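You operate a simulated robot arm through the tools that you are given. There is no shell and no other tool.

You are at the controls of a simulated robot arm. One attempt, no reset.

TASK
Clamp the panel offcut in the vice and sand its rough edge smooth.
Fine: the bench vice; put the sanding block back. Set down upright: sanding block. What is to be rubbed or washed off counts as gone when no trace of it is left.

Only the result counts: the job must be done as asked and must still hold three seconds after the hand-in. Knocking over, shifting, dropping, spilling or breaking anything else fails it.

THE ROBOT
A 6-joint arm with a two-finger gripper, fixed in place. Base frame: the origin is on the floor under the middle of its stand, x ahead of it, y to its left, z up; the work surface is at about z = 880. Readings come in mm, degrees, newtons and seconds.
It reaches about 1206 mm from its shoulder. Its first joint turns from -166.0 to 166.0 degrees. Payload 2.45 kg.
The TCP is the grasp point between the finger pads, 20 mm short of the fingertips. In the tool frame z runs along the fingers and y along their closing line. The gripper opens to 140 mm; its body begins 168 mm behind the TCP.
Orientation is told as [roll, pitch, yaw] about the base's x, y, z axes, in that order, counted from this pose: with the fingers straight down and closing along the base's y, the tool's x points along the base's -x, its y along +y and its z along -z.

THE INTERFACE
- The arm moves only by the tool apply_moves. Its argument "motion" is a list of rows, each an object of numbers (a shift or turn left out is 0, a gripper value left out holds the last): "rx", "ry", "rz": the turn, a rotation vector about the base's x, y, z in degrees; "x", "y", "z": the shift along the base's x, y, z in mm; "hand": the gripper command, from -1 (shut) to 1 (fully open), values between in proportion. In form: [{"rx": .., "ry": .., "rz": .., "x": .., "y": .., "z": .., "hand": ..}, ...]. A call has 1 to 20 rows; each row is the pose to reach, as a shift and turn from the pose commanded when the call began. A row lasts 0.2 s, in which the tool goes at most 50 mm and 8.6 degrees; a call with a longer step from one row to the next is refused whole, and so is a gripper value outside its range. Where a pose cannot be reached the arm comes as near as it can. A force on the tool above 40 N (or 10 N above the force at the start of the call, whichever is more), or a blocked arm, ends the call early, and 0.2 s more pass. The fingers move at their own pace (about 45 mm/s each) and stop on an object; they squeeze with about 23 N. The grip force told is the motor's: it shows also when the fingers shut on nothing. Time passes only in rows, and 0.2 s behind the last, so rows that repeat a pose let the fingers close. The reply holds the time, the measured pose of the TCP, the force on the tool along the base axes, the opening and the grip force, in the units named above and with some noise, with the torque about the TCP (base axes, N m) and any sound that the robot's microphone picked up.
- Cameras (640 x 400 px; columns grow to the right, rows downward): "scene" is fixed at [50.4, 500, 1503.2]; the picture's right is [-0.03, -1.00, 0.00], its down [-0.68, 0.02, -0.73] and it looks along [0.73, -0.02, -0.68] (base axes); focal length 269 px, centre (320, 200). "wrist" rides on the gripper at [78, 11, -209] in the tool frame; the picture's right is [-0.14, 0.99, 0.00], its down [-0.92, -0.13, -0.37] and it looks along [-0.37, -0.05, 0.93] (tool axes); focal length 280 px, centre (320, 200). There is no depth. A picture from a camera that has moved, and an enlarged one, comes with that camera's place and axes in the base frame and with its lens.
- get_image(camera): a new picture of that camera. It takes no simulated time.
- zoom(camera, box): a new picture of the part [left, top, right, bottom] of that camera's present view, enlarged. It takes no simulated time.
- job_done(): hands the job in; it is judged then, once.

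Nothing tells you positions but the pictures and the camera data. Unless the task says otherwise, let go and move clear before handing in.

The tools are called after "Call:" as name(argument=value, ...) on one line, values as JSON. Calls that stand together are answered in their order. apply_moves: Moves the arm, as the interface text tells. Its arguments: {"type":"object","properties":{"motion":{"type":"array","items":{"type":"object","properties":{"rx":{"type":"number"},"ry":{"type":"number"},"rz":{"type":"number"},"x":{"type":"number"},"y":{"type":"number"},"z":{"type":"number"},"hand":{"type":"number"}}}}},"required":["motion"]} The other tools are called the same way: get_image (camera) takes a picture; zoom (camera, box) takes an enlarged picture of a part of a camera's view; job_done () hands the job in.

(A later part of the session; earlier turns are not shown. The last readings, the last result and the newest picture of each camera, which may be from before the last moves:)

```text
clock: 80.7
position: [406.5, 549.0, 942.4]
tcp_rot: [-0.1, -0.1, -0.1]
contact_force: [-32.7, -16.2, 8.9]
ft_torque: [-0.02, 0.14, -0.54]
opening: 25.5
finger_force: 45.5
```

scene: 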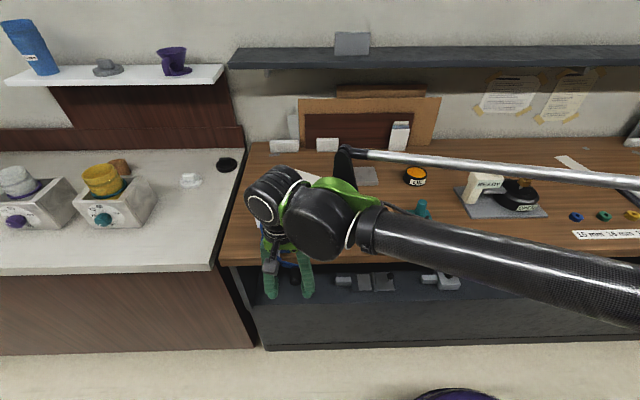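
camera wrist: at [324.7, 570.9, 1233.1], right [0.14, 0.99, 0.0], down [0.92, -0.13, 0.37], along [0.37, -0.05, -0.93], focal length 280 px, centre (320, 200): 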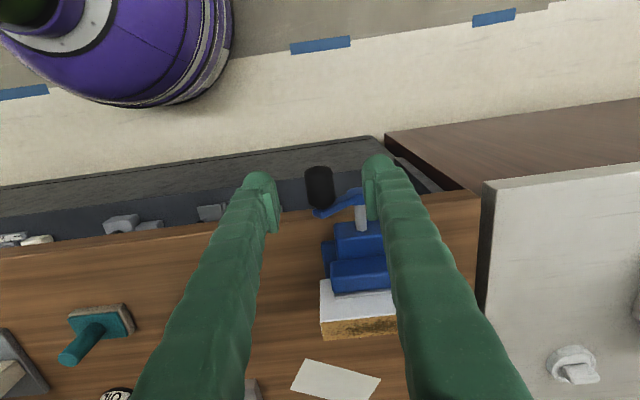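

Call:
apply_moves(motion=[{"x": -0.8, "y": -0.4, "z": 0.1}, {"x": -1.5, "y": -0.8, "z": 0.2}, {"x": -1.5, "y": -0.8, "z": 0.2}])

Call:
get_image(camera="wrist")

Call:
zoom(camera="scene", box=[250, 205, 330, 285])

```text
clock: 81.5
position: [406.1, 546.8, 940.9]
tcp_rot: [0.0, -0.2, 0.0]
contact_force: [-17.6, -4.1, 5.4]
ft_torque: [0.0, -0.19, 0.41]
opening: 25.2
finger_force: 45.0
```

```text
taken
camera wrist: at [327.5, 559.0, 1150.0], right [0.14, 0.99, 0.0], down [0.92, -0.13, 0.37], along [0.37, -0.05, -0.93], focal length 280 px, centre (320, 200)
```

wrist: 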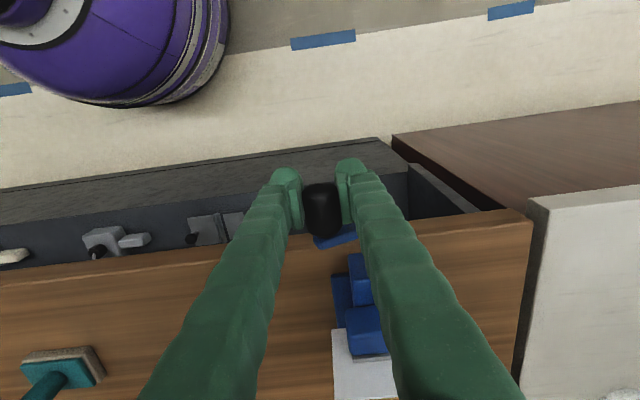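

```text
5.00 times, centred on (290, 245) of scene
camera zoom: at [50.4, 500.0, 1503.2], right [-0.03, -1.0, 0.0], down [-0.68, 0.02, -0.73], along [0.73, -0.02, -0.68], focal length 1346 px, centre (470, -25)
```

zoom: 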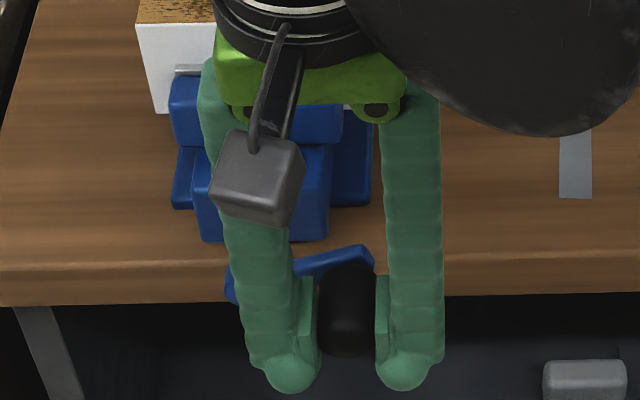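

Call:
apply_moves(motion=[{"x": -0.4, "y": -0.6, "z": -1.8}, {"x": -0.8, "y": -1.2, "z": -3.7}, {"x": -0.8, "y": -1.7, "z": -5.6}, {"x": -0.8, "y": -2.2, "z": -7.5}, {"x": -0.8, "y": -2.6, "z": -9.4}, {"x": -0.8, "y": -2.9, "z": -11.3}, {"x": -0.8, "y": -2.9, "z": -11.3}])

```text
clock: 83.1
position: [405.7, 545.0, 929.4]
tcp_rot: [0.0, 0.0, 0.0]
contact_force: [23.4, 21.5, 5.7]
ft_torque: [0.01, -0.35, 0.6]
opening: 25.5
finger_force: 44.6
```

Call:
apply_moves(motion=[{"x": 0.5, "y": 0.5}, {"x": 1.0, "y": 1.0, "z": -1}, {"x": 1.0, "y": 0.8, "z": -2.9}, {"x": 1.0, "y": 0.7, "z": -4.8}, {"x": 1.0, "y": 0.6, "z": -6.7}, {"x": 1.1, "y": 0.6, "z": -8.6}, {"x": 1.1, "y": 0.6, "z": -8.6}])

Call:
zoom(camera="scene", box=[262, 198, 292, 228])

```text
clock: 84.7
position: [405.0, 544.2, 921.4]
tcp_rot: [0.0, -0.1, -0.1]
contact_force: [13.9, -0.8, 9.2]
ft_torque: [-0.01, -0.18, 0.52]
opening: 25.5
finger_force: 45.6
```

```text
13.33 times, centred on (277, 213) of scene
camera zoom: at [50.4, 500.0, 1503.2], right [-0.03, -1.0, 0.0], down [-0.68, 0.02, -0.73], along [0.73, -0.02, -0.68], focal length 3590 px, centre (893, 27)
```

zoom: 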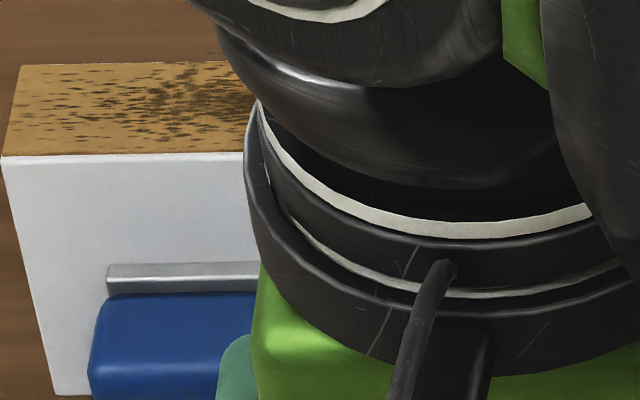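

The resistance grows like a spring from around 55°, and even a few newtons at the handle means a solid clamp force. I'll unwind slowly to where the push is almost gone, so that friction holds it when I let go.

Call:
apply_moves(motion=[{"x": 0.3, "y": 0.0, "z": 1.9}, {"x": 0.5, "y": 0.1, "z": 3.9}, {"x": 0.5, "y": 0.3, "z": 5.8}, {"x": 0.5, "y": 0.5, "z": 7.8}, {"x": 0.5, "y": 0.8, "z": 9.7}, {"x": 0.5, "y": 1.2, "z": 11.6}, {"x": 0.5, "y": 1.2, "z": 11.6}, {"x": 0.5, "y": 1.2, "z": 11.6}])

```text
clock: 86.5
position: [406.5, 546.6, 934.2]
tcp_rot: [0.1, 0.0, -0.1]
contact_force: [-4.7, -20.2, 5.0]
ft_torque: [-0.01, 0.0, 0.33]
opening: 25.3
finger_force: 45.1
```

Call:
apply_moves(motion=[{"y": -0.5}, {"y": -1.0}, {"y": -1.0}, {"y": -1.0}])

```text
clock: 87.5
position: [406.2, 545.7, 931.6]
tcp_rot: [0.0, 0.0, 0.0]
contact_force: [0.1, -7.6, 8.4]
ft_torque: [0.0, -0.15, 0.48]
opening: 25.6
finger_force: 44.7
```

Call:
apply_moves(motion=[{"y": 0.1, "z": 2.0}, {"y": 0.6, "z": 3.9}, {"y": 1.1, "z": 5.7}, {"y": 1.8, "z": 7.6}, {"y": 1.8, "z": 7.6}, {"y": 1.8, "z": 7.6}])

```text
clock: 88.9
position: [406.1, 548.8, 942.0]
tcp_rot: [0.1, 0.0, 0.0]
contact_force: [-12.9, 1.6, -1.5]
ft_torque: [0.0, 0.05, -0.14]
opening: 25.5
finger_force: 44.7
```

Call:
apply_moves(motion=[{"x": -0.3, "y": -0.2, "z": -0.5}, {"x": -0.6, "y": -0.4, "z": -1.0}, {"x": -0.6, "y": -0.4, "z": -1.0}, {"x": -0.6, "y": -0.4, "z": -1.0, "hand": -0.55}, {"x": -0.6, "y": -0.4, "z": -1.0, "hand": -0.45}, {"x": -0.6, "y": -0.4, "z": -1.0, "hand": -0.3}, {"x": -0.6, "y": -0.4, "z": -1.0, "hand": -0.1}, {"x": -0.6, "y": -0.4, "z": -1.0, "hand": 0}, {"x": -0.6, "y": -0.4, "z": -1.0, "hand": 0}])

Call:
get_image(camera="wrist")

Call:
zoom(camera="scene", box=[250, 205, 330, 285])

```text
clock: 90.9
position: [405.5, 546.9, 940.0]
tcp_rot: [0.0, 0.0, 0.0]
contact_force: [0.3, 0.6, 0.2]
ft_torque: [-0.01, 0.0, 0.02]
opening: 70.0
finger_force: 0.1
```

```text
taken
camera wrist: at [327.5, 558.4, 1149.0], right [0.14, 0.99, 0.0], down [0.92, -0.13, 0.37], along [0.37, -0.05, -0.93], focal length 280 px, centre (320, 200)
```

wrist: 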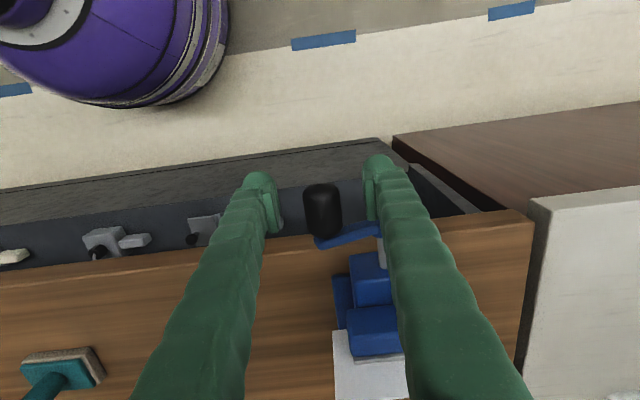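

```text
5.00 times, centred on (290, 245) of scene
camera zoom: at [50.4, 500.0, 1503.2], right [-0.03, -1.0, 0.0], down [-0.68, 0.02, -0.73], along [0.73, -0.02, -0.68], focal length 1346 px, centre (470, -25)
```

zoom: 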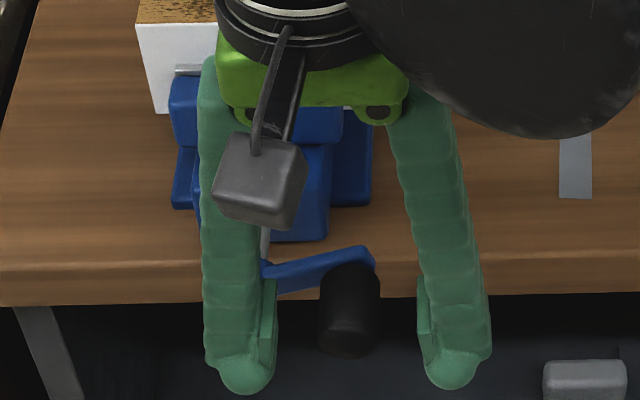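

The crank now stays put. I'll rise clear and confirm that the vice and offcut look right.

Call:
apply_moves(motion=[{"x": -5, "z": 30}, {"x": -5, "z": 70}, {"x": -5, "z": 115}, {"x": -5, "z": 160}, {"x": -5, "z": 205}, {"x": -5, "z": 245}, {"x": 20, "y": -40, "z": 250}, {"x": 50, "y": -80, "z": 250}, {"x": 80, "y": -120, "z": 250}, {"x": 80, "y": -120, "z": 250}])

Call:
get_image(camera="wrist")

Call:
zoom(camera="scene", box=[250, 195, 314, 275])

Call:
zoom(camera="scene", box=[262, 198, 292, 228])

```text
clock: 93.1
position: [483.6, 426.1, 1188.7]
tcp_rot: [0.0, 0.0, 0.0]
contact_force: [0.1, -0.9, 0.4]
ft_torque: [0.0, 0.0, -0.01]
opening: 70.1
finger_force: 0.1
```

```text
taken
camera wrist: at [406.1, 436.2, 1398.9], right [0.14, 0.99, 0.0], down [0.92, -0.13, 0.37], along [0.37, -0.05, -0.93], focal length 280 px, centre (320, 200)
```

wrist: 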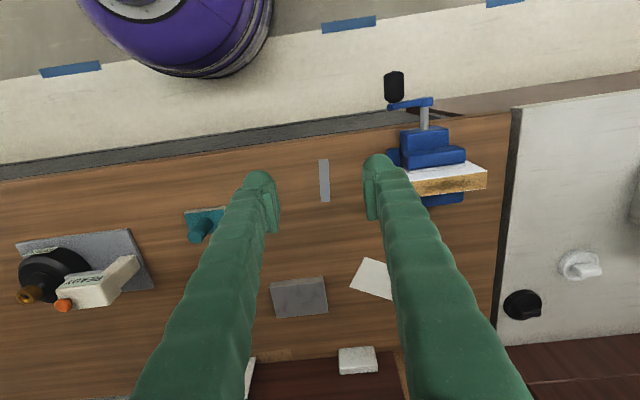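

```text
5.00 times, centred on (282, 235) of scene
camera zoom: at [50.4, 500.0, 1503.2], right [-0.03, -1.0, 0.0], down [-0.68, 0.02, -0.73], along [0.73, -0.02, -0.68], focal length 1346 px, centre (510, 25)
```

zoom: 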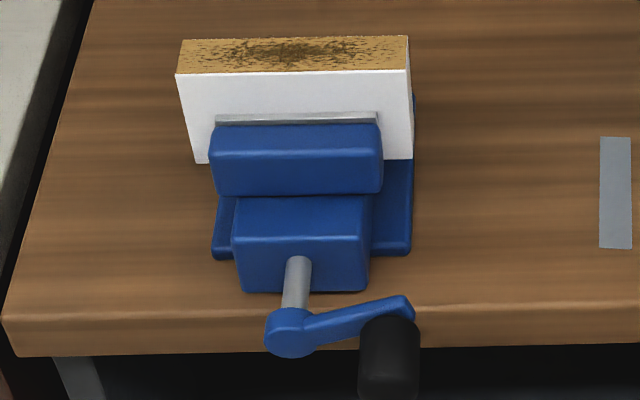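

```text
13.33 times, centred on (277, 213) of scene
camera zoom: at [50.4, 500.0, 1503.2], right [-0.03, -1.0, 0.0], down [-0.68, 0.02, -0.73], along [0.73, -0.02, -0.68], focal length 3590 px, centre (893, 27)
```

zoom: 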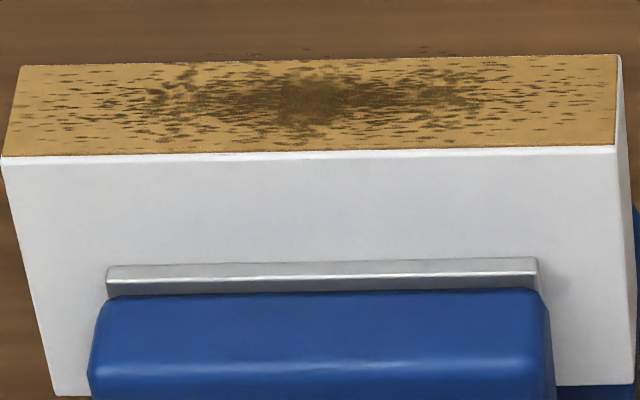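

The crank holds and the jaws grip the offcut. Now for the sanding block: I'll move above it and refine its position.

Call:
apply_moves(motion=[{"x": 18, "y": -32}, {"x": 36, "y": -64}, {"x": 54, "y": -96}, {"x": 72, "y": -128}, {"x": 90, "y": -160, "z": -10}, {"x": 108, "y": -192, "z": -30}, {"x": 125, "y": -222, "z": -60}, {"x": 137, "y": -245, "z": -90}, {"x": 137, "y": -245, "z": -110}, {"x": 137, "y": -245, "z": -110}])

Call:
get_image(camera="wrist")

Call:
zoom(camera="scene", box=[380, 170, 460, 240])

```text
clock: 95.3
position: [623.3, 180.6, 1078.3]
tcp_rot: [0.1, 0.0, 0.0]
contact_force: [-1.2, -0.5, -1.4]
ft_torque: [-0.02, -0.02, -0.01]
opening: 70.1
finger_force: 0.0
```

```text
taken
camera wrist: at [545.5, 192.3, 1287.7], right [0.14, 0.99, 0.0], down [0.92, -0.13, 0.37], along [0.37, -0.05, -0.93], focal length 280 px, centre (320, 200)
```

wrist: 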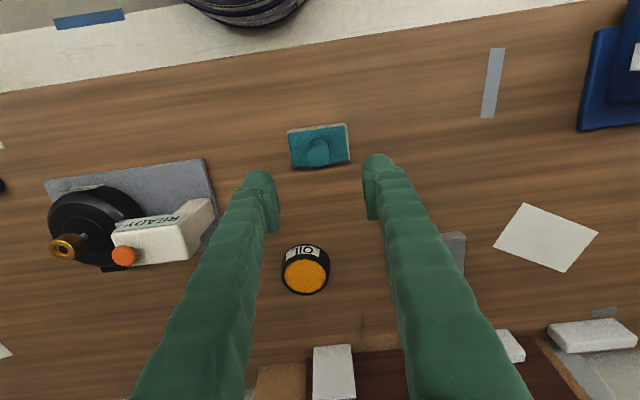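

```text
5.71 times, centred on (420, 205) of scene
camera zoom: at [50.4, 500.0, 1503.2], right [-0.03, -1.0, 0.0], down [-0.68, 0.02, -0.73], along [0.73, -0.02, -0.68], focal length 1538 px, centre (-251, 171)
```

zoom: 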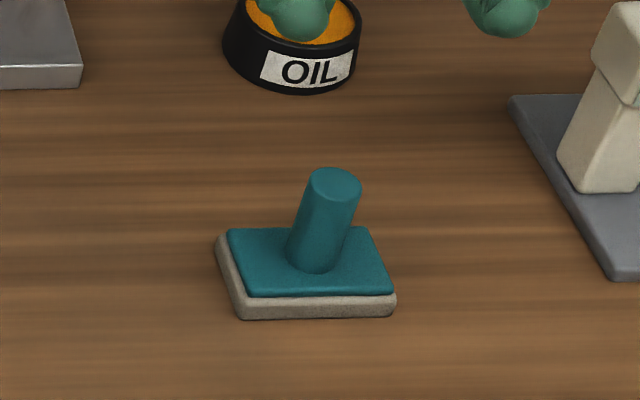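

Call:
zoom(camera="wrist", box=[270, 110, 370, 180])

```text
5.71 times, centred on (320, 145) of wrist
camera zoom: at [545.5, 192.3, 1287.7], right [0.14, 0.99, 0.0], down [0.92, -0.13, 0.37], along [0.37, -0.05, -0.93], focal length 1602 px, centre (320, 514)
```

zoom: 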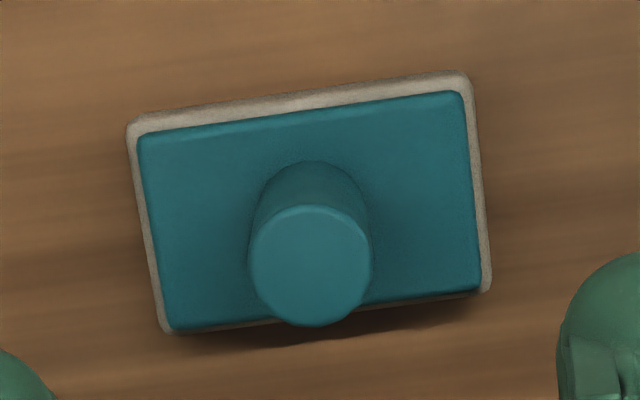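

The block is centred at about (622, 180), with a 27 mm knob whose top is at z 951 and a base aligned with the axes. I'll lower over the knob and grip it.

Call:
apply_moves(motion=[{"z": -40, "x": -0.5, "y": -0.5}, {"z": -80, "x": -0.5, "y": -0.5}, {"z": -120, "x": -0.5, "y": -0.5}, {"z": -145, "x": -0.5, "y": -0.5}, {"z": -154, "x": -0.5, "y": -0.5}, {"z": -154, "x": -0.5, "y": -0.5}])

Call:
get_image(camera="wrist")

Call:
zoom(camera="scene", box=[370, 160, 470, 240])

```text
clock: 96.7
position: [621.9, 181.0, 925.4]
tcp_rot: [0.0, 0.1, 0.1]
contact_force: [0.4, 0.3, -0.3]
ft_torque: [0.02, -0.02, -0.02]
opening: 70.0
finger_force: 0.1
```

```text
taken
camera wrist: at [544.0, 192.1, 1134.5], right [0.14, 0.99, 0.0], down [0.92, -0.13, 0.37], along [0.37, -0.05, -0.93], focal length 280 px, centre (320, 200)
```

wrist: 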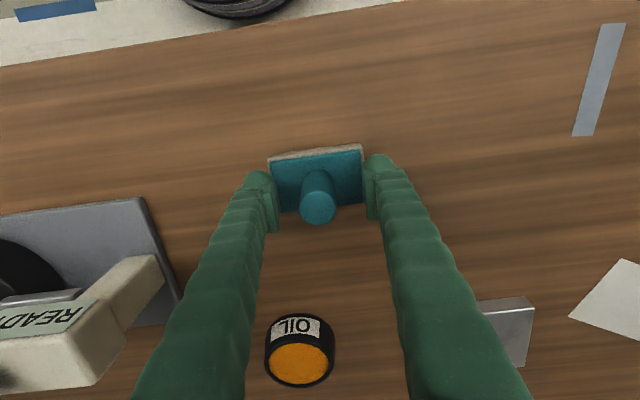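

```text
5.00 times, centred on (420, 200) of scene
camera zoom: at [50.4, 500.0, 1503.2], right [-0.03, -1.0, 0.0], down [-0.68, 0.02, -0.73], along [0.73, -0.02, -0.68], focal length 1346 px, centre (-180, 200)
```

zoom: 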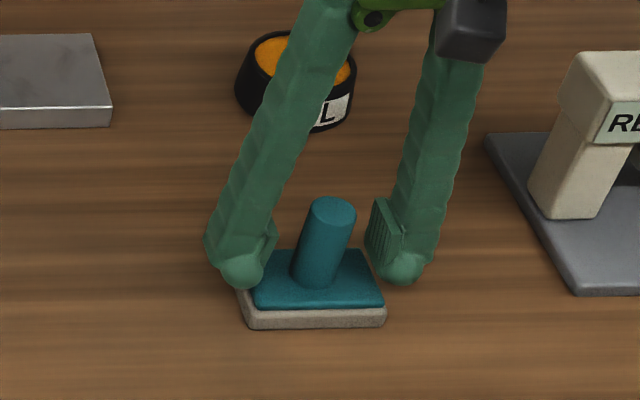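

Call:
apply_moves(motion=[{"hand": -0.2}, {"hand": -0.4}, {"hand": -0.6}, {"hand": -0.8}, {"hand": -0.8}, {"hand": -0.8}])

Call:
zoom(camera="scene", box=[370, 160, 470, 240])

Call:
zoom(camera="wrist", box=[240, 130, 400, 240])

```text
clock: 98.1
position: [621.9, 181.2, 925.8]
tcp_rot: [0.0, 0.1, 0.0]
contact_force: [0.2, -1.9, 1.0]
ft_torque: [-0.04, 0.01, 0.0]
opening: 25.6
finger_force: 22.8
```

```text
5.00 times, centred on (420, 200) of scene
camera zoom: at [50.4, 500.0, 1503.2], right [-0.03, -1.0, 0.0], down [-0.68, 0.02, -0.73], along [0.73, -0.02, -0.68], focal length 1346 px, centre (-180, 200)
```

zoom: 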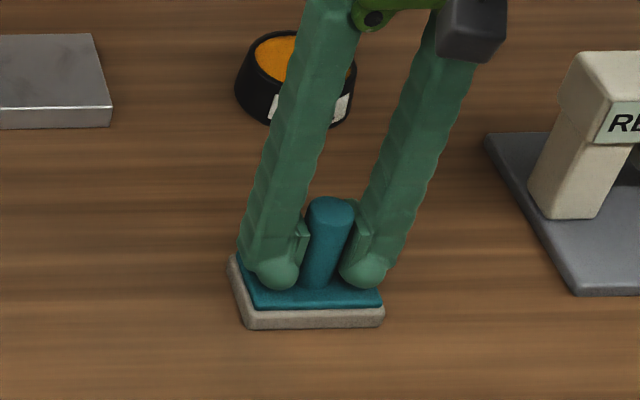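

```text
3.64 times, centred on (320, 185) of wrist
camera zoom: at [544.0, 192.0, 1134.7], right [0.14, 0.99, 0.0], down [0.92, -0.13, 0.37], along [0.37, -0.05, -0.93], focal length 1020 px, centre (320, 254)
```

zoom: 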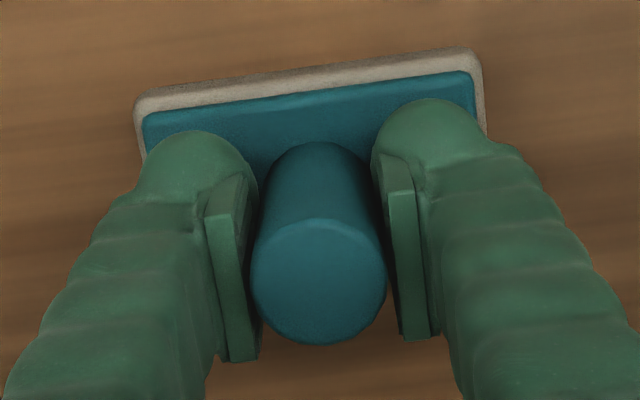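

The knob is gripped. I'll lift the block and carry it over the clamped offcut, well above its top at z≈1007.

Call:
apply_moves(motion=[{"z": 10}, {"z": 40}, {"z": 80}, {"z": 120}, {"z": 160}, {"z": 200}, {"x": -6, "y": 40, "z": 205}, {"x": -12, "y": 85, "z": 205}, {"x": -18, "y": 130, "z": 205}, {"x": -24, "y": 175, "z": 205}, {"x": -30, "y": 220, "z": 205}, {"x": -36, "y": 265, "z": 205}, {"x": -42, "y": 310, "z": 205}, {"x": -48, "y": 355, "z": 205}, {"x": -54, "y": 390, "z": 205}, {"x": -58, "y": 415, "z": 205}, {"x": -58, "y": 420, "z": 200}, {"x": -58, "y": 420, "z": 200}])

Call:
get_image(camera="wrist")

Call:
zoom(camera="scene", box=[230, 150, 330, 250])

```text
clock: 101.9
position: [561.9, 603.5, 1124.1]
tcp_rot: [0.0, 0.0, 0.0]
contact_force: [0.5, -0.7, -0.8]
ft_torque: [-0.02, -0.01, -0.02]
opening: 25.4
finger_force: 22.8
```

```text
taken
camera wrist: at [484.2, 614.2, 1333.2], right [0.14, 0.99, 0.0], down [0.92, -0.13, 0.37], along [0.37, -0.05, -0.93], focal length 280 px, centre (320, 200)
```

wrist: 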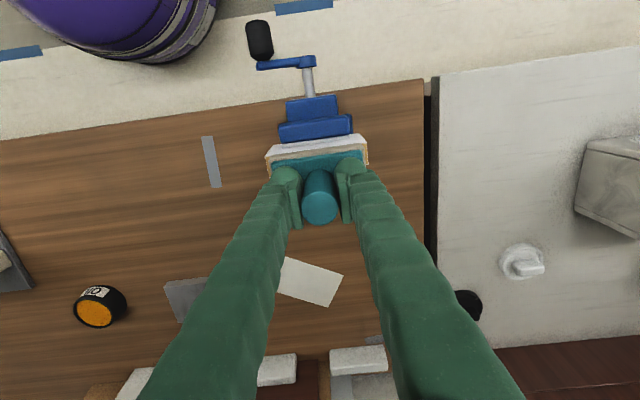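

```text
4.00 times, centred on (280, 200) of scene
camera zoom: at [50.4, 500.0, 1503.2], right [-0.03, -1.0, 0.0], down [-0.68, 0.02, -0.73], along [0.73, -0.02, -0.68], focal length 1077 px, centre (480, 200)
```

zoom: 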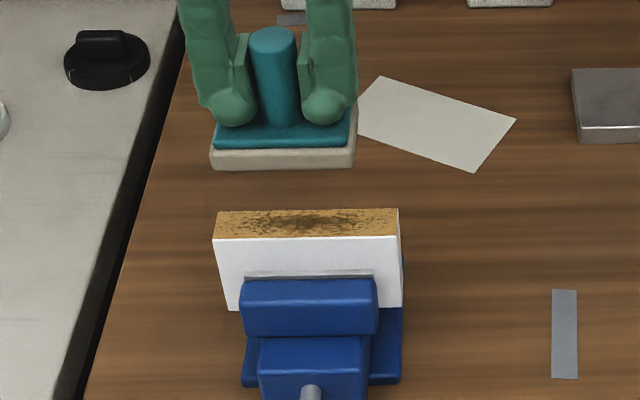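

The block hangs level above the edge. I'll lower quickly to just above contact, then creep down.

Call:
apply_moves(motion=[{"x": 1, "y": -1, "z": -25}, {"x": 1, "y": -2, "z": -45}, {"x": 1, "y": -3, "z": -58}, {"x": 1, "y": -3, "z": -63}, {"x": 1, "y": -3, "z": -65}, {"x": 1, "y": -3, "z": -66}, {"x": 1, "y": -3, "z": -66}])

Call:
zoom(camera="scene", box=[250, 180, 314, 240])

```text
clock: 103.5
position: [565.6, 599.0, 1059.7]
tcp_rot: [0.1, 0.0, 0.0]
contact_force: [0.5, -1.4, -1.4]
ft_torque: [-0.04, -0.03, -0.01]
opening: 25.3
finger_force: 22.4
```

```text
6.67 times, centred on (282, 210) of scene
camera zoom: at [50.4, 500.0, 1503.2], right [-0.03, -1.0, 0.0], down [-0.68, 0.02, -0.73], along [0.73, -0.02, -0.68], focal length 1795 px, centre (573, 133)
```

zoom: 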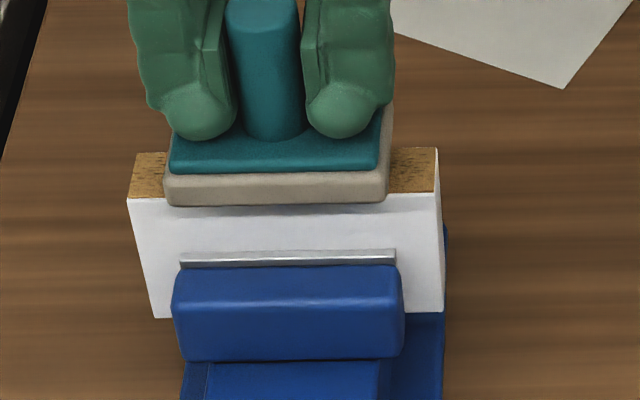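

Call:
apply_moves(motion=[{"z": -1}, {"z": -2}, {"z": -3}, {"z": -3.5}, {"z": -3.5}])

```text
clock: 104.7
position: [566.4, 599.0, 1056.0]
tcp_rot: [0.0, 0.0, 0.0]
contact_force: [0.4, 0.6, -0.7]
ft_torque: [0.0, 0.01, 0.0]
opening: 25.6
finger_force: 23.0
```

Call:
apply_moves(motion=[{"z": -0.7}, {"z": -1.4}, {"z": -2.0}, {"z": -2.0}])

```text
clock: 105.7
position: [565.8, 598.4, 1054.5]
tcp_rot: [-0.1, 0.0, 0.0]
contact_force: [5.3, 13.2, 37.8]
ft_torque: [0.25, -0.02, -0.05]
opening: 25.4
finger_force: 23.1
```

Contact at about 38 N is too much. I'll back off to roughly 12–15 N and check that it's level.

Call:
apply_moves(motion=[{"z": 0.6}, {"z": 1.1}, {"z": 1.1}])

Call:
zoom(camera="scene", box=[250, 180, 314, 240])

```text
clock: 106.5
position: [566.1, 598.2, 1053.3]
tcp_rot: [0.0, 0.0, 0.1]
contact_force: [2.1, 3.7, 16.6]
ft_torque: [0.0, 0.09, -0.03]
opening: 25.4
finger_force: 22.7
```

```text
6.67 times, centred on (282, 210) of scene
camera zoom: at [50.4, 500.0, 1503.2], right [-0.03, -1.0, 0.0], down [-0.68, 0.02, -0.73], along [0.73, -0.02, -0.68], focal length 1795 px, centre (573, 133)
```

zoom: 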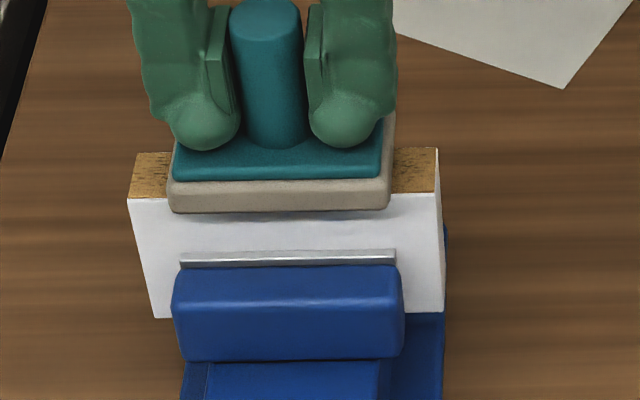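

Level contact at about 16 N. I'll try one gentle stroke along the edge first.

Call:
apply_moves(motion=[{"y": 6}, {"y": 12}, {"y": 18}, {"y": 24}, {"y": 30}, {"y": 36}, {"y": 40}, {"y": 36}, {"y": 28}, {"y": 20}, {"y": 12}, {"y": 4}, {"y": -4}, {"y": -12}, {"y": -20}, {"y": -28}, {"y": -36}, {"y": -36}])

Call:
zoom(camera="scene", box=[250, 180, 314, 240])

Call:
get_image(camera="wrist")

```text
clock: 110.3
position: [564.1, 563.2, 1053.8]
tcp_rot: [0.1, 0.0, 0.0]
contact_force: [0.6, 2.4, 6.3]
ft_torque: [0.02, 0.03, 0.0]
opening: 25.8
finger_force: 23.0
```

```text
6.67 times, centred on (282, 210) of scene
camera zoom: at [50.4, 500.0, 1503.2], right [-0.03, -1.0, 0.0], down [-0.68, 0.02, -0.73], along [0.73, -0.02, -0.68], focal length 1795 px, centre (573, 133)
```

zoom: 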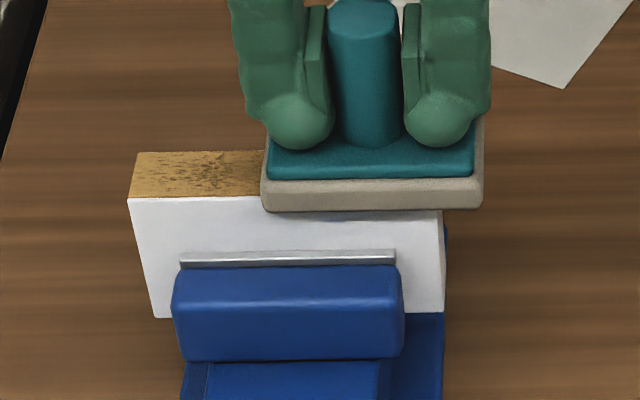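

```text
taken
camera wrist: at [486.8, 574.0, 1263.5], right [0.14, 0.99, 0.0], down [0.92, -0.13, 0.37], along [0.37, -0.05, -0.93], focal length 280 px, centre (320, 200)
```

wrist: 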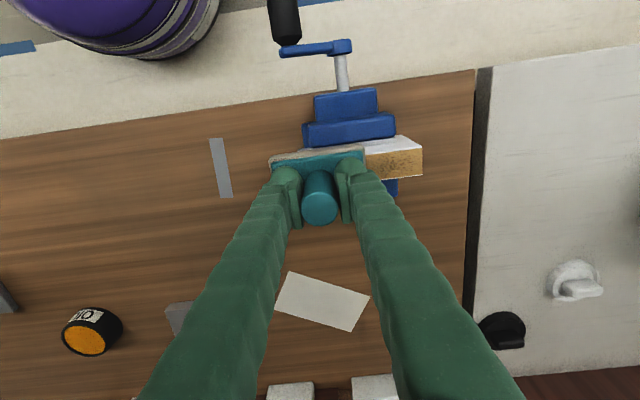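

It works: the marks are fading and the offcut hasn't shifted. I'll continue with full-length strokes and slightly more pressure.

Call:
apply_moves(motion=[{"y": 4, "z": -0.3}, {"y": 12, "z": -0.3}, {"y": 20, "z": -0.3}, {"y": 28, "z": -0.3}, {"y": 36, "z": -0.3}, {"y": 44, "z": -0.3}, {"y": 52, "z": -0.3}, {"y": 60, "z": -0.3}, {"y": 68, "z": -0.3}, {"y": 76, "z": -0.3}, {"y": 72, "z": -0.3}, {"y": 64, "z": -0.3}, {"y": 56, "z": -0.3}, {"y": 48, "z": -0.3}, {"y": 40, "z": -0.3}, {"y": 32, "z": -0.3}, {"y": 24, "z": -0.3}, {"y": 16, "z": -0.3}, {"y": 8, "z": -0.3}, {"y": 0, "z": -0.3}])

Call:
zoom(camera="scene", box=[250, 180, 314, 240])

```text
clock: 114.5
position: [565.5, 563.2, 1056.4]
tcp_rot: [-0.1, -0.1, 0.0]
contact_force: [1.3, 0.6, -1.1]
ft_torque: [0.0, 0.0, 0.02]
opening: 25.6
finger_force: 23.5
```

```text
6.67 times, centred on (282, 210) of scene
camera zoom: at [50.4, 500.0, 1503.2], right [-0.03, -1.0, 0.0], down [-0.68, 0.02, -0.73], along [0.73, -0.02, -0.68], focal length 1795 px, centre (573, 133)
```

zoom: 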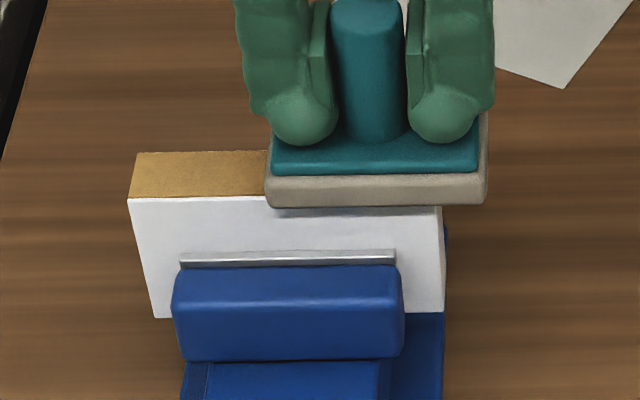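

Call:
apply_moves(motion=[{"z": 20}, {"z": 60, "y": -20}, {"z": 80, "y": -60}, {"z": 80, "y": -100}, {"z": 80, "y": -100}])

Call:
zoom(camera="scene", box=[262, 198, 292, 228])

Call:
get_image(camera="wrist")

```text
clock: 115.7
position: [565.2, 461.8, 1135.7]
tcp_rot: [-0.1, 0.0, 0.1]
contact_force: [0.3, 0.1, -1.4]
ft_torque: [0.0, 0.03, -0.02]
opening: 25.6
finger_force: 22.5
```

```text
13.33 times, centred on (277, 213) of scene
camera zoom: at [50.4, 500.0, 1503.2], right [-0.03, -1.0, 0.0], down [-0.68, 0.02, -0.73], along [0.73, -0.02, -0.68], focal length 3590 px, centre (893, 27)
```

zoom: 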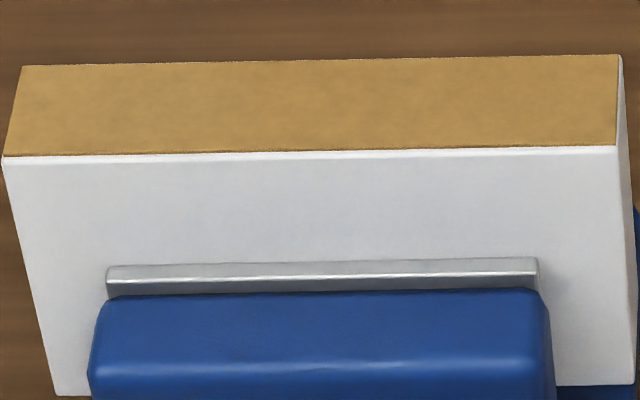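

```text
taken
camera wrist: at [487.7, 473.2, 1343.9], right [0.14, 0.99, 0.0], down [0.92, -0.13, 0.37], along [0.37, -0.05, -0.93], focal length 280 px, centre (320, 200)
```

wrist: 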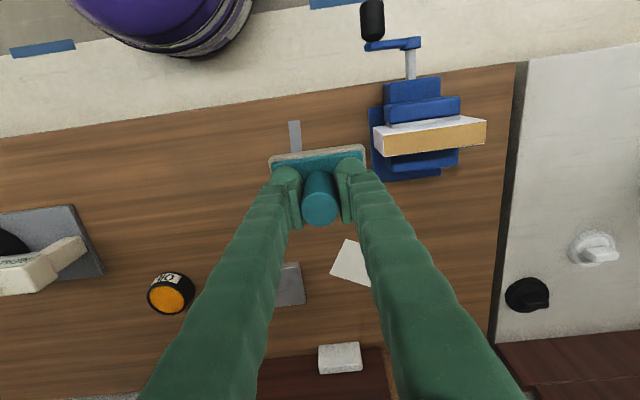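

The marks look gone from this side. I'll check closely from the wrist view for any trace left.

Call:
zoom(camera="wrist", box=[365, 105, 435, 165])

Call:
zoom(camera="wrist", box=[425, 105, 495, 165])

Call:
zoom(camera="scene", box=[261, 200, 277, 212])

Call:
zoom(camera="scene", box=[276, 200, 292, 212])

```text
6.67 times, centred on (400, 135) of wrist
camera zoom: at [487.7, 473.2, 1343.9], right [0.14, 0.99, 0.0], down [0.92, -0.13, 0.37], along [0.37, -0.05, -0.93], focal length 1869 px, centre (-213, 633)
```

zoom: 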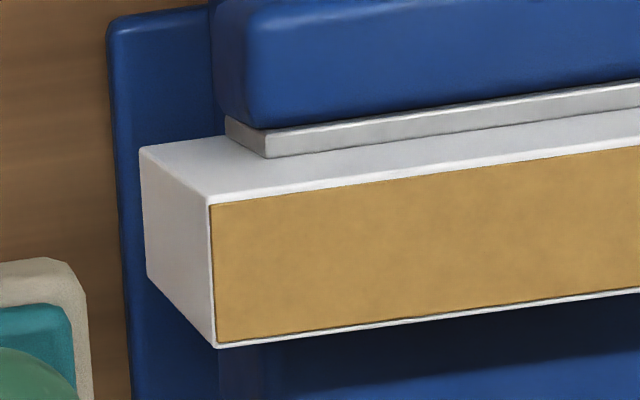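

```text
6.67 times, centred on (460, 135) of wrist
camera zoom: at [487.7, 473.2, 1343.9], right [0.14, 0.99, 0.0], down [0.92, -0.13, 0.37], along [0.37, -0.05, -0.93], focal length 1869 px, centre (-613, 633)
```

zoom: 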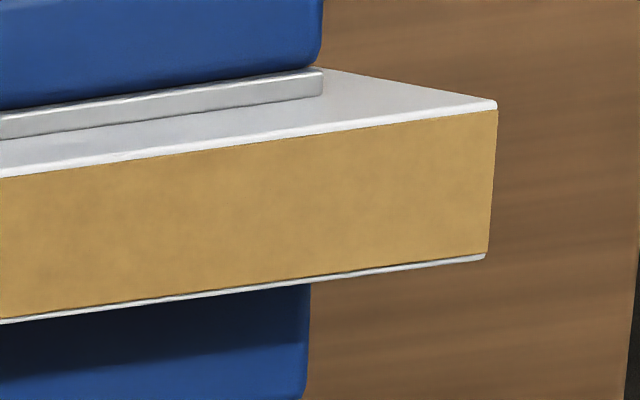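

```text
16.00 times, centred on (269, 206) of scene
camera zoom: at [50.4, 500.0, 1503.2], right [-0.03, -1.0, 0.0], down [-0.68, 0.02, -0.73], along [0.73, -0.02, -0.68], focal length 4308 px, centre (1136, 104)
```

zoom: 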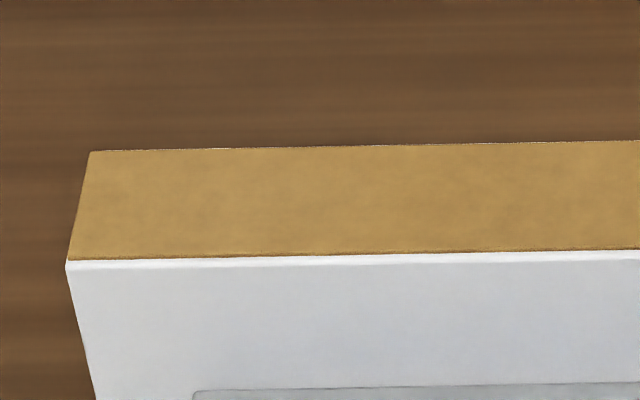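

```text
16.00 times, centred on (284, 206) of scene
camera zoom: at [50.4, 500.0, 1503.2], right [-0.03, -1.0, 0.0], down [-0.68, 0.02, -0.73], along [0.73, -0.02, -0.68], focal length 4308 px, centre (896, 104)
```

zoom: 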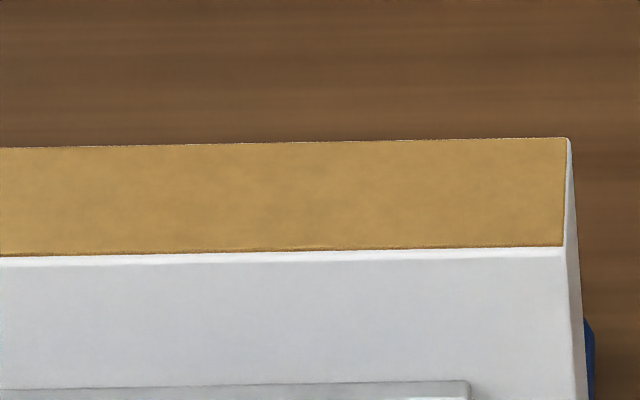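

I see no trace, but contact was lighter on the last stroke, so I'll make one more full pass for certainty.

Call:
apply_moves(motion=[{"y": 40}, {"y": 80}, {"y": 101, "z": -20}, {"y": 101, "z": -50}, {"y": 101, "z": -72}, {"y": 101, "z": -76}, {"y": 101, "z": -78}, {"y": 101, "z": -79}, {"y": 101, "z": -79}])

```text
clock: 117.7
position: [565.3, 564.1, 1055.3]
tcp_rot: [0.0, -0.1, 0.0]
contact_force: [-0.2, -0.2, -0.9]
ft_torque: [-0.03, 0.01, 0.0]
opening: 25.6
finger_force: 23.3
```

Call:
apply_moves(motion=[{"z": -0.7}, {"z": -1.3}, {"z": -1.8}, {"z": -1.8}])

```text
clock: 118.7
position: [566.1, 562.9, 1054.6]
tcp_rot: [-0.1, 0.0, -0.1]
contact_force: [0.6, -0.1, -1.1]
ft_torque: [0.01, 0.01, 0.01]
opening: 25.4
finger_force: 23.3
```

Call:
apply_moves(motion=[{"z": -0.5}, {"z": -0.9}, {"z": -0.9}])

```text
clock: 119.5
position: [565.5, 563.8, 1054.4]
tcp_rot: [-0.1, 0.0, -0.2]
contact_force: [7.3, -0.4, 21.2]
ft_torque: [0.0, -0.17, -0.02]
opening: 25.3
finger_force: 23.0
```

Call:
apply_moves(motion=[{"y": 6, "z": 0.1}, {"y": 14, "z": 0.1}, {"y": 22, "z": 0.1}, {"y": 30, "z": 0.1}, {"y": 38, "z": 0.1}, {"y": 46, "z": 0.1}, {"y": 54, "z": 0.1}, {"y": 62, "z": 0.1}, {"y": 70, "z": 0.1}, {"y": 77, "z": 0.1}, {"y": 77, "z": 0.1}])

Call:
zoom(camera="scene", box=[250, 180, 314, 240])

```text
clock: 121.9
position: [564.7, 639.5, 1054.1]
tcp_rot: [0.1, -0.1, -0.1]
contact_force: [0.9, -16.6, 24.7]
ft_torque: [-0.26, -0.02, -0.01]
opening: 25.4
finger_force: 23.3
```

```text
6.67 times, centred on (282, 210) of scene
camera zoom: at [50.4, 500.0, 1503.2], right [-0.03, -1.0, 0.0], down [-0.68, 0.02, -0.73], along [0.73, -0.02, -0.68], focal length 1795 px, centre (573, 133)
```

zoom: 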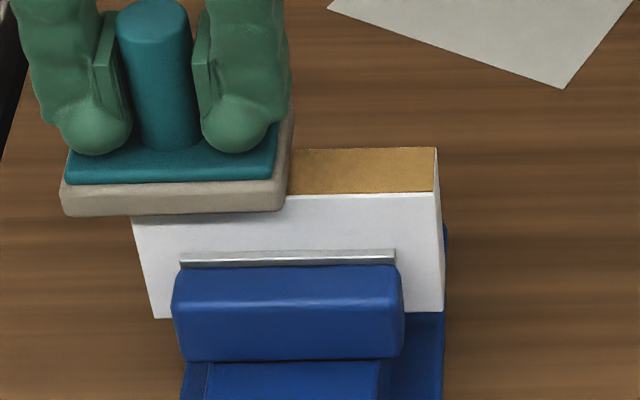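

Call:
apply_moves(motion=[{"y": -6, "z": 0.2}, {"y": -14, "z": 0.2}, {"y": -22, "z": 0.2}, {"y": -30, "z": 0.2}, {"y": -38, "z": 0.2}, {"y": -46, "z": 0.2}, {"y": -54, "z": 0.2}, {"y": -62, "z": 0.2}, {"y": -70, "z": 0.2}, {"y": -77, "z": 0.2}, {"y": -77, "z": 0.2}])

Call:
zoom(camera="scene", box=[250, 180, 314, 240])

```text
clock: 122.4
position: [565.4, 638.9, 1053.5]
tcp_rot: [0.3, -0.3, 0.1]
contact_force: [0.7, 6.5, 9.1]
ft_torque: [0.06, 0.15, -0.04]
opening: 25.3
finger_force: 23.0
stopped in row 2: the force on the tool passed its limit at 44 N (the readings are from after the stop); the commanded pose is now the measured one
```

```text
6.67 times, centred on (282, 210) of scene
camera zoom: at [50.4, 500.0, 1503.2], right [-0.03, -1.0, 0.0], down [-0.68, 0.02, -0.73], along [0.73, -0.02, -0.68], focal length 1795 px, centre (573, 133)
```

zoom: 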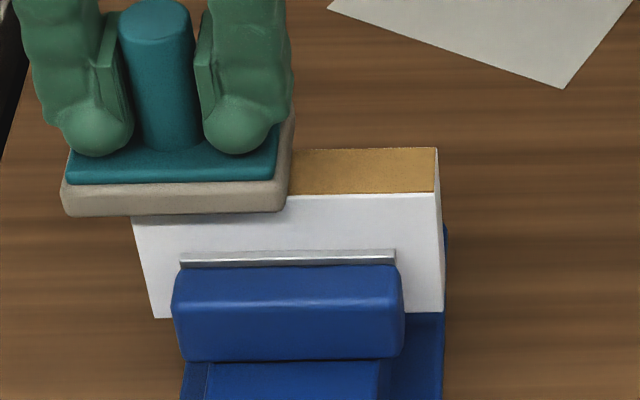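

The reversal peaked slightly over the limit and the force has settled to 9 N. I'll do the return stroke gently and correct the small tilt.

Call:
apply_moves(motion=[{"y": -2, "z": 0.1, "rx": -0.2, "ry": 0.2}, {"y": -6, "z": 0.1, "rx": -0.3, "ry": 0.3}, {"y": -12, "z": 0.1, "rx": -0.3, "ry": 0.3}, {"y": -18, "z": 0.1, "rx": -0.3, "ry": 0.3}, {"y": -24, "z": 0.1, "rx": -0.3, "ry": 0.3}, {"y": -30, "z": 0.1, "rx": -0.3, "ry": 0.3}, {"y": -36, "z": 0.1, "rx": -0.3, "ry": 0.3}, {"y": -42, "z": 0.1, "rx": -0.3, "ry": 0.3}, {"y": -48, "z": 0.1, "rx": -0.3, "ry": 0.3}, {"y": -54, "z": 0.1, "rx": -0.3, "ry": 0.3}, {"y": -60, "z": 0.1, "rx": -0.3, "ry": 0.3}, {"y": -66, "z": 0.1, "rx": -0.3, "ry": 0.3}, {"y": -72, "z": 0.1, "rx": -0.3, "ry": 0.3}, {"y": -77, "z": 0.1, "rx": -0.3, "ry": 0.3}, {"y": -77, "z": 0.1, "rx": -0.3, "ry": 0.3}])

Call:
zoom(camera="scene", box=[250, 180, 314, 240])

```text
clock: 125.6
position: [565.3, 560.4, 1053.6]
tcp_rot: [0.1, 0.1, 0.0]
contact_force: [-0.1, -1.1, -1.9]
ft_torque: [0.01, 0.0, 0.04]
opening: 25.4
finger_force: 22.6
```

```text
6.67 times, centred on (282, 210) of scene
camera zoom: at [50.4, 500.0, 1503.2], right [-0.03, -1.0, 0.0], down [-0.68, 0.02, -0.73], along [0.73, -0.02, -0.68], focal length 1795 px, centre (573, 133)
```

zoom: 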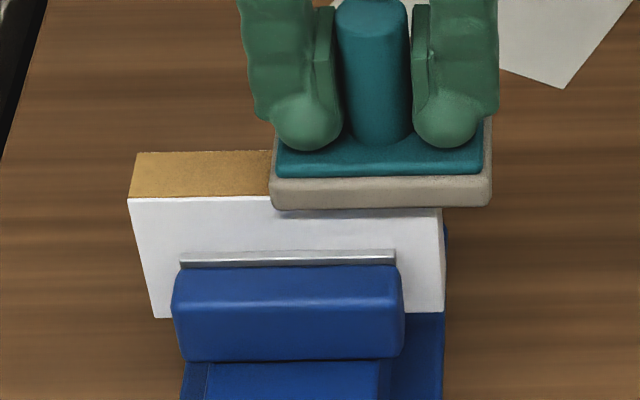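

The full-length pass is done. I'll lift off, carry the block back above its original spot and look at the edge once more.

Call:
apply_moves(motion=[{"z": 15}, {"z": 45}, {"z": 80}, {"x": 6, "y": -35, "z": 85}, {"x": 12, "y": -75, "z": 85}, {"x": 18, "y": -115, "z": 85}, {"x": 24, "y": -155, "z": 85}, {"x": 30, "y": -195, "z": 85}, {"x": 36, "y": -235, "z": 85}, {"x": 42, "y": -275, "z": 85}, {"x": 48, "y": -315, "z": 85}, {"x": 54, "y": -350, "z": 85}, {"x": 57, "y": -379, "z": 70}, {"x": 57, "y": -379, "z": 40}, {"x": 57, "y": -379, "z": 0}, {"x": 57, "y": -379, "z": -40}, {"x": 57, "y": -379, "z": -75}, {"x": 57, "y": -379, "z": -75}])

Call:
zoom(camera="scene", box=[250, 190, 314, 250])

Call:
zoom(camera="scene", box=[370, 160, 470, 240])

Call:
get_image(camera="wrist")

```text
clock: 129.4
position: [623.2, 182.4, 979.0]
tcp_rot: [0.0, 0.2, 0.0]
contact_force: [-0.3, -0.9, -1.7]
ft_torque: [-0.01, -0.02, 0.0]
opening: 25.3
finger_force: 22.5
```

```text
6.67 times, centred on (282, 220) of scene
camera zoom: at [50.4, 500.0, 1503.2], right [-0.03, -1.0, 0.0], down [-0.68, 0.02, -0.73], along [0.73, -0.02, -0.68], focal length 1795 px, centre (573, 67)
```

zoom: 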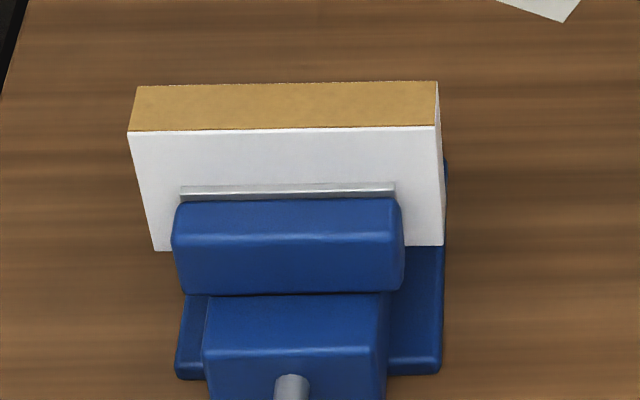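

```text
5.00 times, centred on (420, 200) of scene
camera zoom: at [50.4, 500.0, 1503.2], right [-0.03, -1.0, 0.0], down [-0.68, 0.02, -0.73], along [0.73, -0.02, -0.68], focal length 1346 px, centre (-180, 200)
```

zoom: 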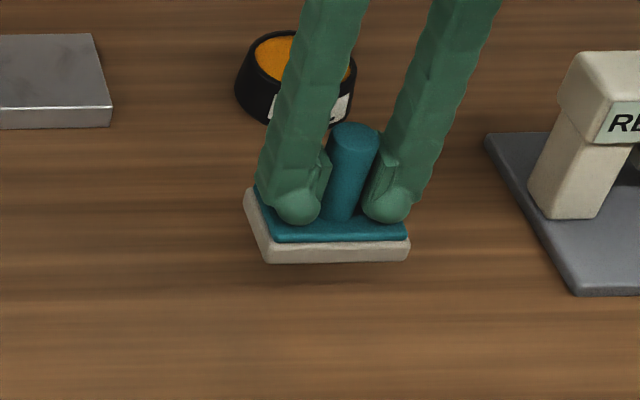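

```text
taken
camera wrist: at [545.2, 192.7, 1188.6], right [0.14, 0.99, 0.0], down [0.92, -0.13, 0.37], along [0.36, -0.05, -0.93], focal length 280 px, centre (320, 200)
```

wrist: 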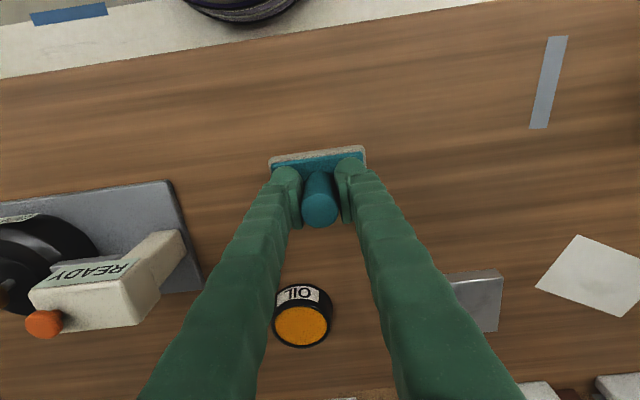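

The edge is clean and the block hangs directly above its old place. I'll lower it slowly until it touches the bench.

Call:
apply_moves(motion=[{"x": -0.8, "y": -1, "z": -25, "ry": -0.15}, {"x": -0.8, "y": -1, "z": -40, "ry": -0.15}, {"x": -0.8, "y": -1, "z": -47, "ry": -0.15}, {"x": -0.8, "y": -1, "z": -50, "ry": -0.15}, {"x": -0.8, "y": -1, "z": -51, "ry": -0.15}, {"x": -0.8, "y": -1, "z": -52, "ry": -0.15}, {"x": -0.8, "y": -1, "z": -52, "ry": -0.15}])

```text
clock: 131.0
position: [621.5, 181.4, 925.7]
tcp_rot: [0.0, -0.1, 0.0]
contact_force: [0.6, -0.9, -0.4]
ft_torque: [0.03, 0.03, -0.01]
opening: 25.8
finger_force: 23.0
```

Call:
apply_moves(motion=[{"z": -0.5}, {"z": -1.0}, {"z": -1.5}, {"z": -1.5}])

Call:
zoom(camera="scene", box=[390, 180, 450, 230])

```text
clock: 132.0
position: [621.4, 179.0, 923.9]
tcp_rot: [-0.1, 0.0, 0.0]
contact_force: [0.9, -0.5, -0.6]
ft_torque: [0.01, 0.0, 0.01]
opening: 25.3
finger_force: 23.0
```

```text
8.00 times, centred on (420, 205) of scene
camera zoom: at [50.4, 500.0, 1503.2], right [-0.03, -1.0, 0.0], down [-0.68, 0.02, -0.73], along [0.73, -0.02, -0.68], focal length 2154 px, centre (-480, 160)
```

zoom: 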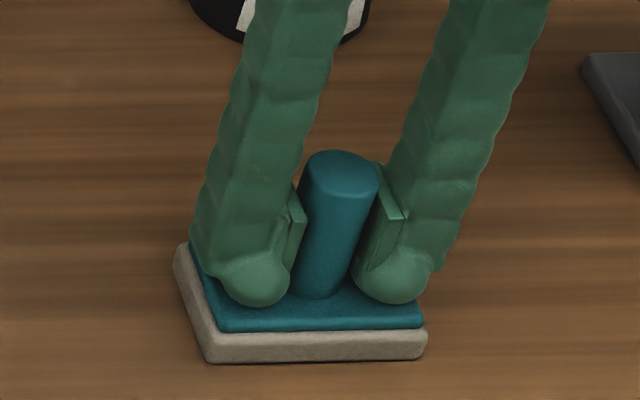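

Call:
apply_moves(motion=[{"z": -0.5}, {"z": -0.9}, {"z": -1.2}, {"z": -1.2}])

```text
clock: 133.0
position: [622.3, 180.0, 923.9]
tcp_rot: [0.0, 0.0, 0.0]
contact_force: [-0.3, 0.5, -0.5]
ft_torque: [-0.01, -0.01, 0.01]
opening: 25.4
finger_force: 22.9
```

Call:
apply_moves(motion=[{"z": -0.4}, {"z": -0.8}, {"z": -1.0}, {"z": -1.0}])

```text
clock: 134.0
position: [620.7, 179.8, 922.1]
tcp_rot: [0.1, 0.0, 0.0]
contact_force: [2.3, -1.4, 3.2]
ft_torque: [-0.03, 0.03, -0.01]
opening: 25.5
finger_force: 23.0
```

The block is down with about 3 N on the bench. I'll open and rise straight up.

Call:
apply_moves(motion=[{"hand": -0.6}, {"hand": -0.5}, {"z": 1, "hand": -0.3}, {"z": 2, "hand": -0.1}, {"z": 2, "hand": 0}, {"z": 10, "hand": 0}, {"z": 40, "hand": 0}, {"z": 80, "hand": 0}, {"z": 125}, {"z": 170}, {"z": 200}])

Call:
get_image(camera="scene")

Call:
zoom(camera="scene", box=[380, 170, 460, 240])

Call:
get_image(camera="wrist")

```text
clock: 136.4
position: [623.8, 181.3, 1124.8]
tcp_rot: [0.0, 0.0, 0.0]
contact_force: [-0.4, 0.0, -0.1]
ft_torque: [-0.01, 0.02, 0.0]
opening: 69.9
finger_force: 0.0
```

```text
taken
```

scene: 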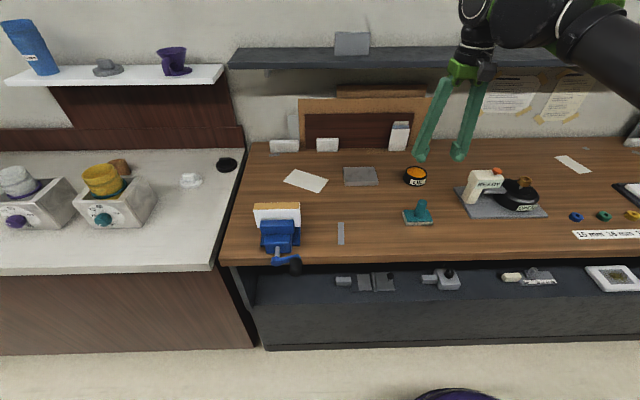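

```text
5.71 times, centred on (420, 205) of scene
camera zoom: at [50.4, 500.0, 1503.2], right [-0.03, -1.0, 0.0], down [-0.68, 0.02, -0.73], along [0.73, -0.02, -0.68], focal length 1538 px, centre (-251, 171)
```

zoom: 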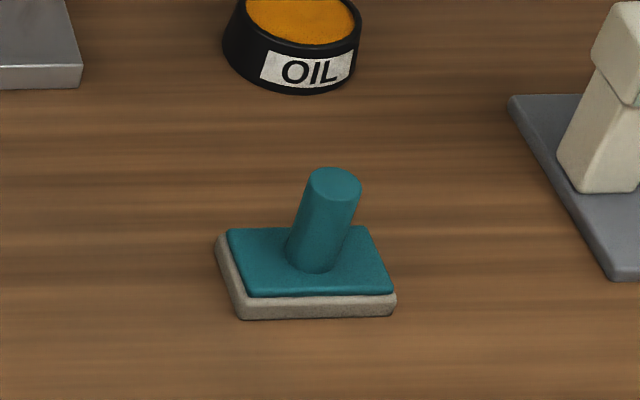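

```text
taken
camera wrist: at [546.1, 192.3, 1333.5], right [0.14, 0.99, 0.0], down [0.92, -0.13, 0.37], along [0.36, -0.05, -0.93], focal length 280 px, centre (320, 200)
```

wrist: 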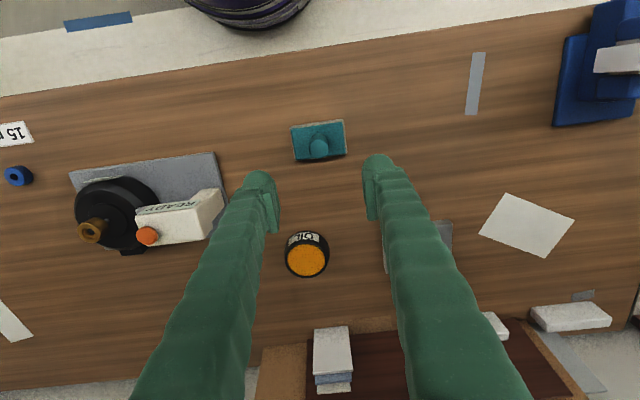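

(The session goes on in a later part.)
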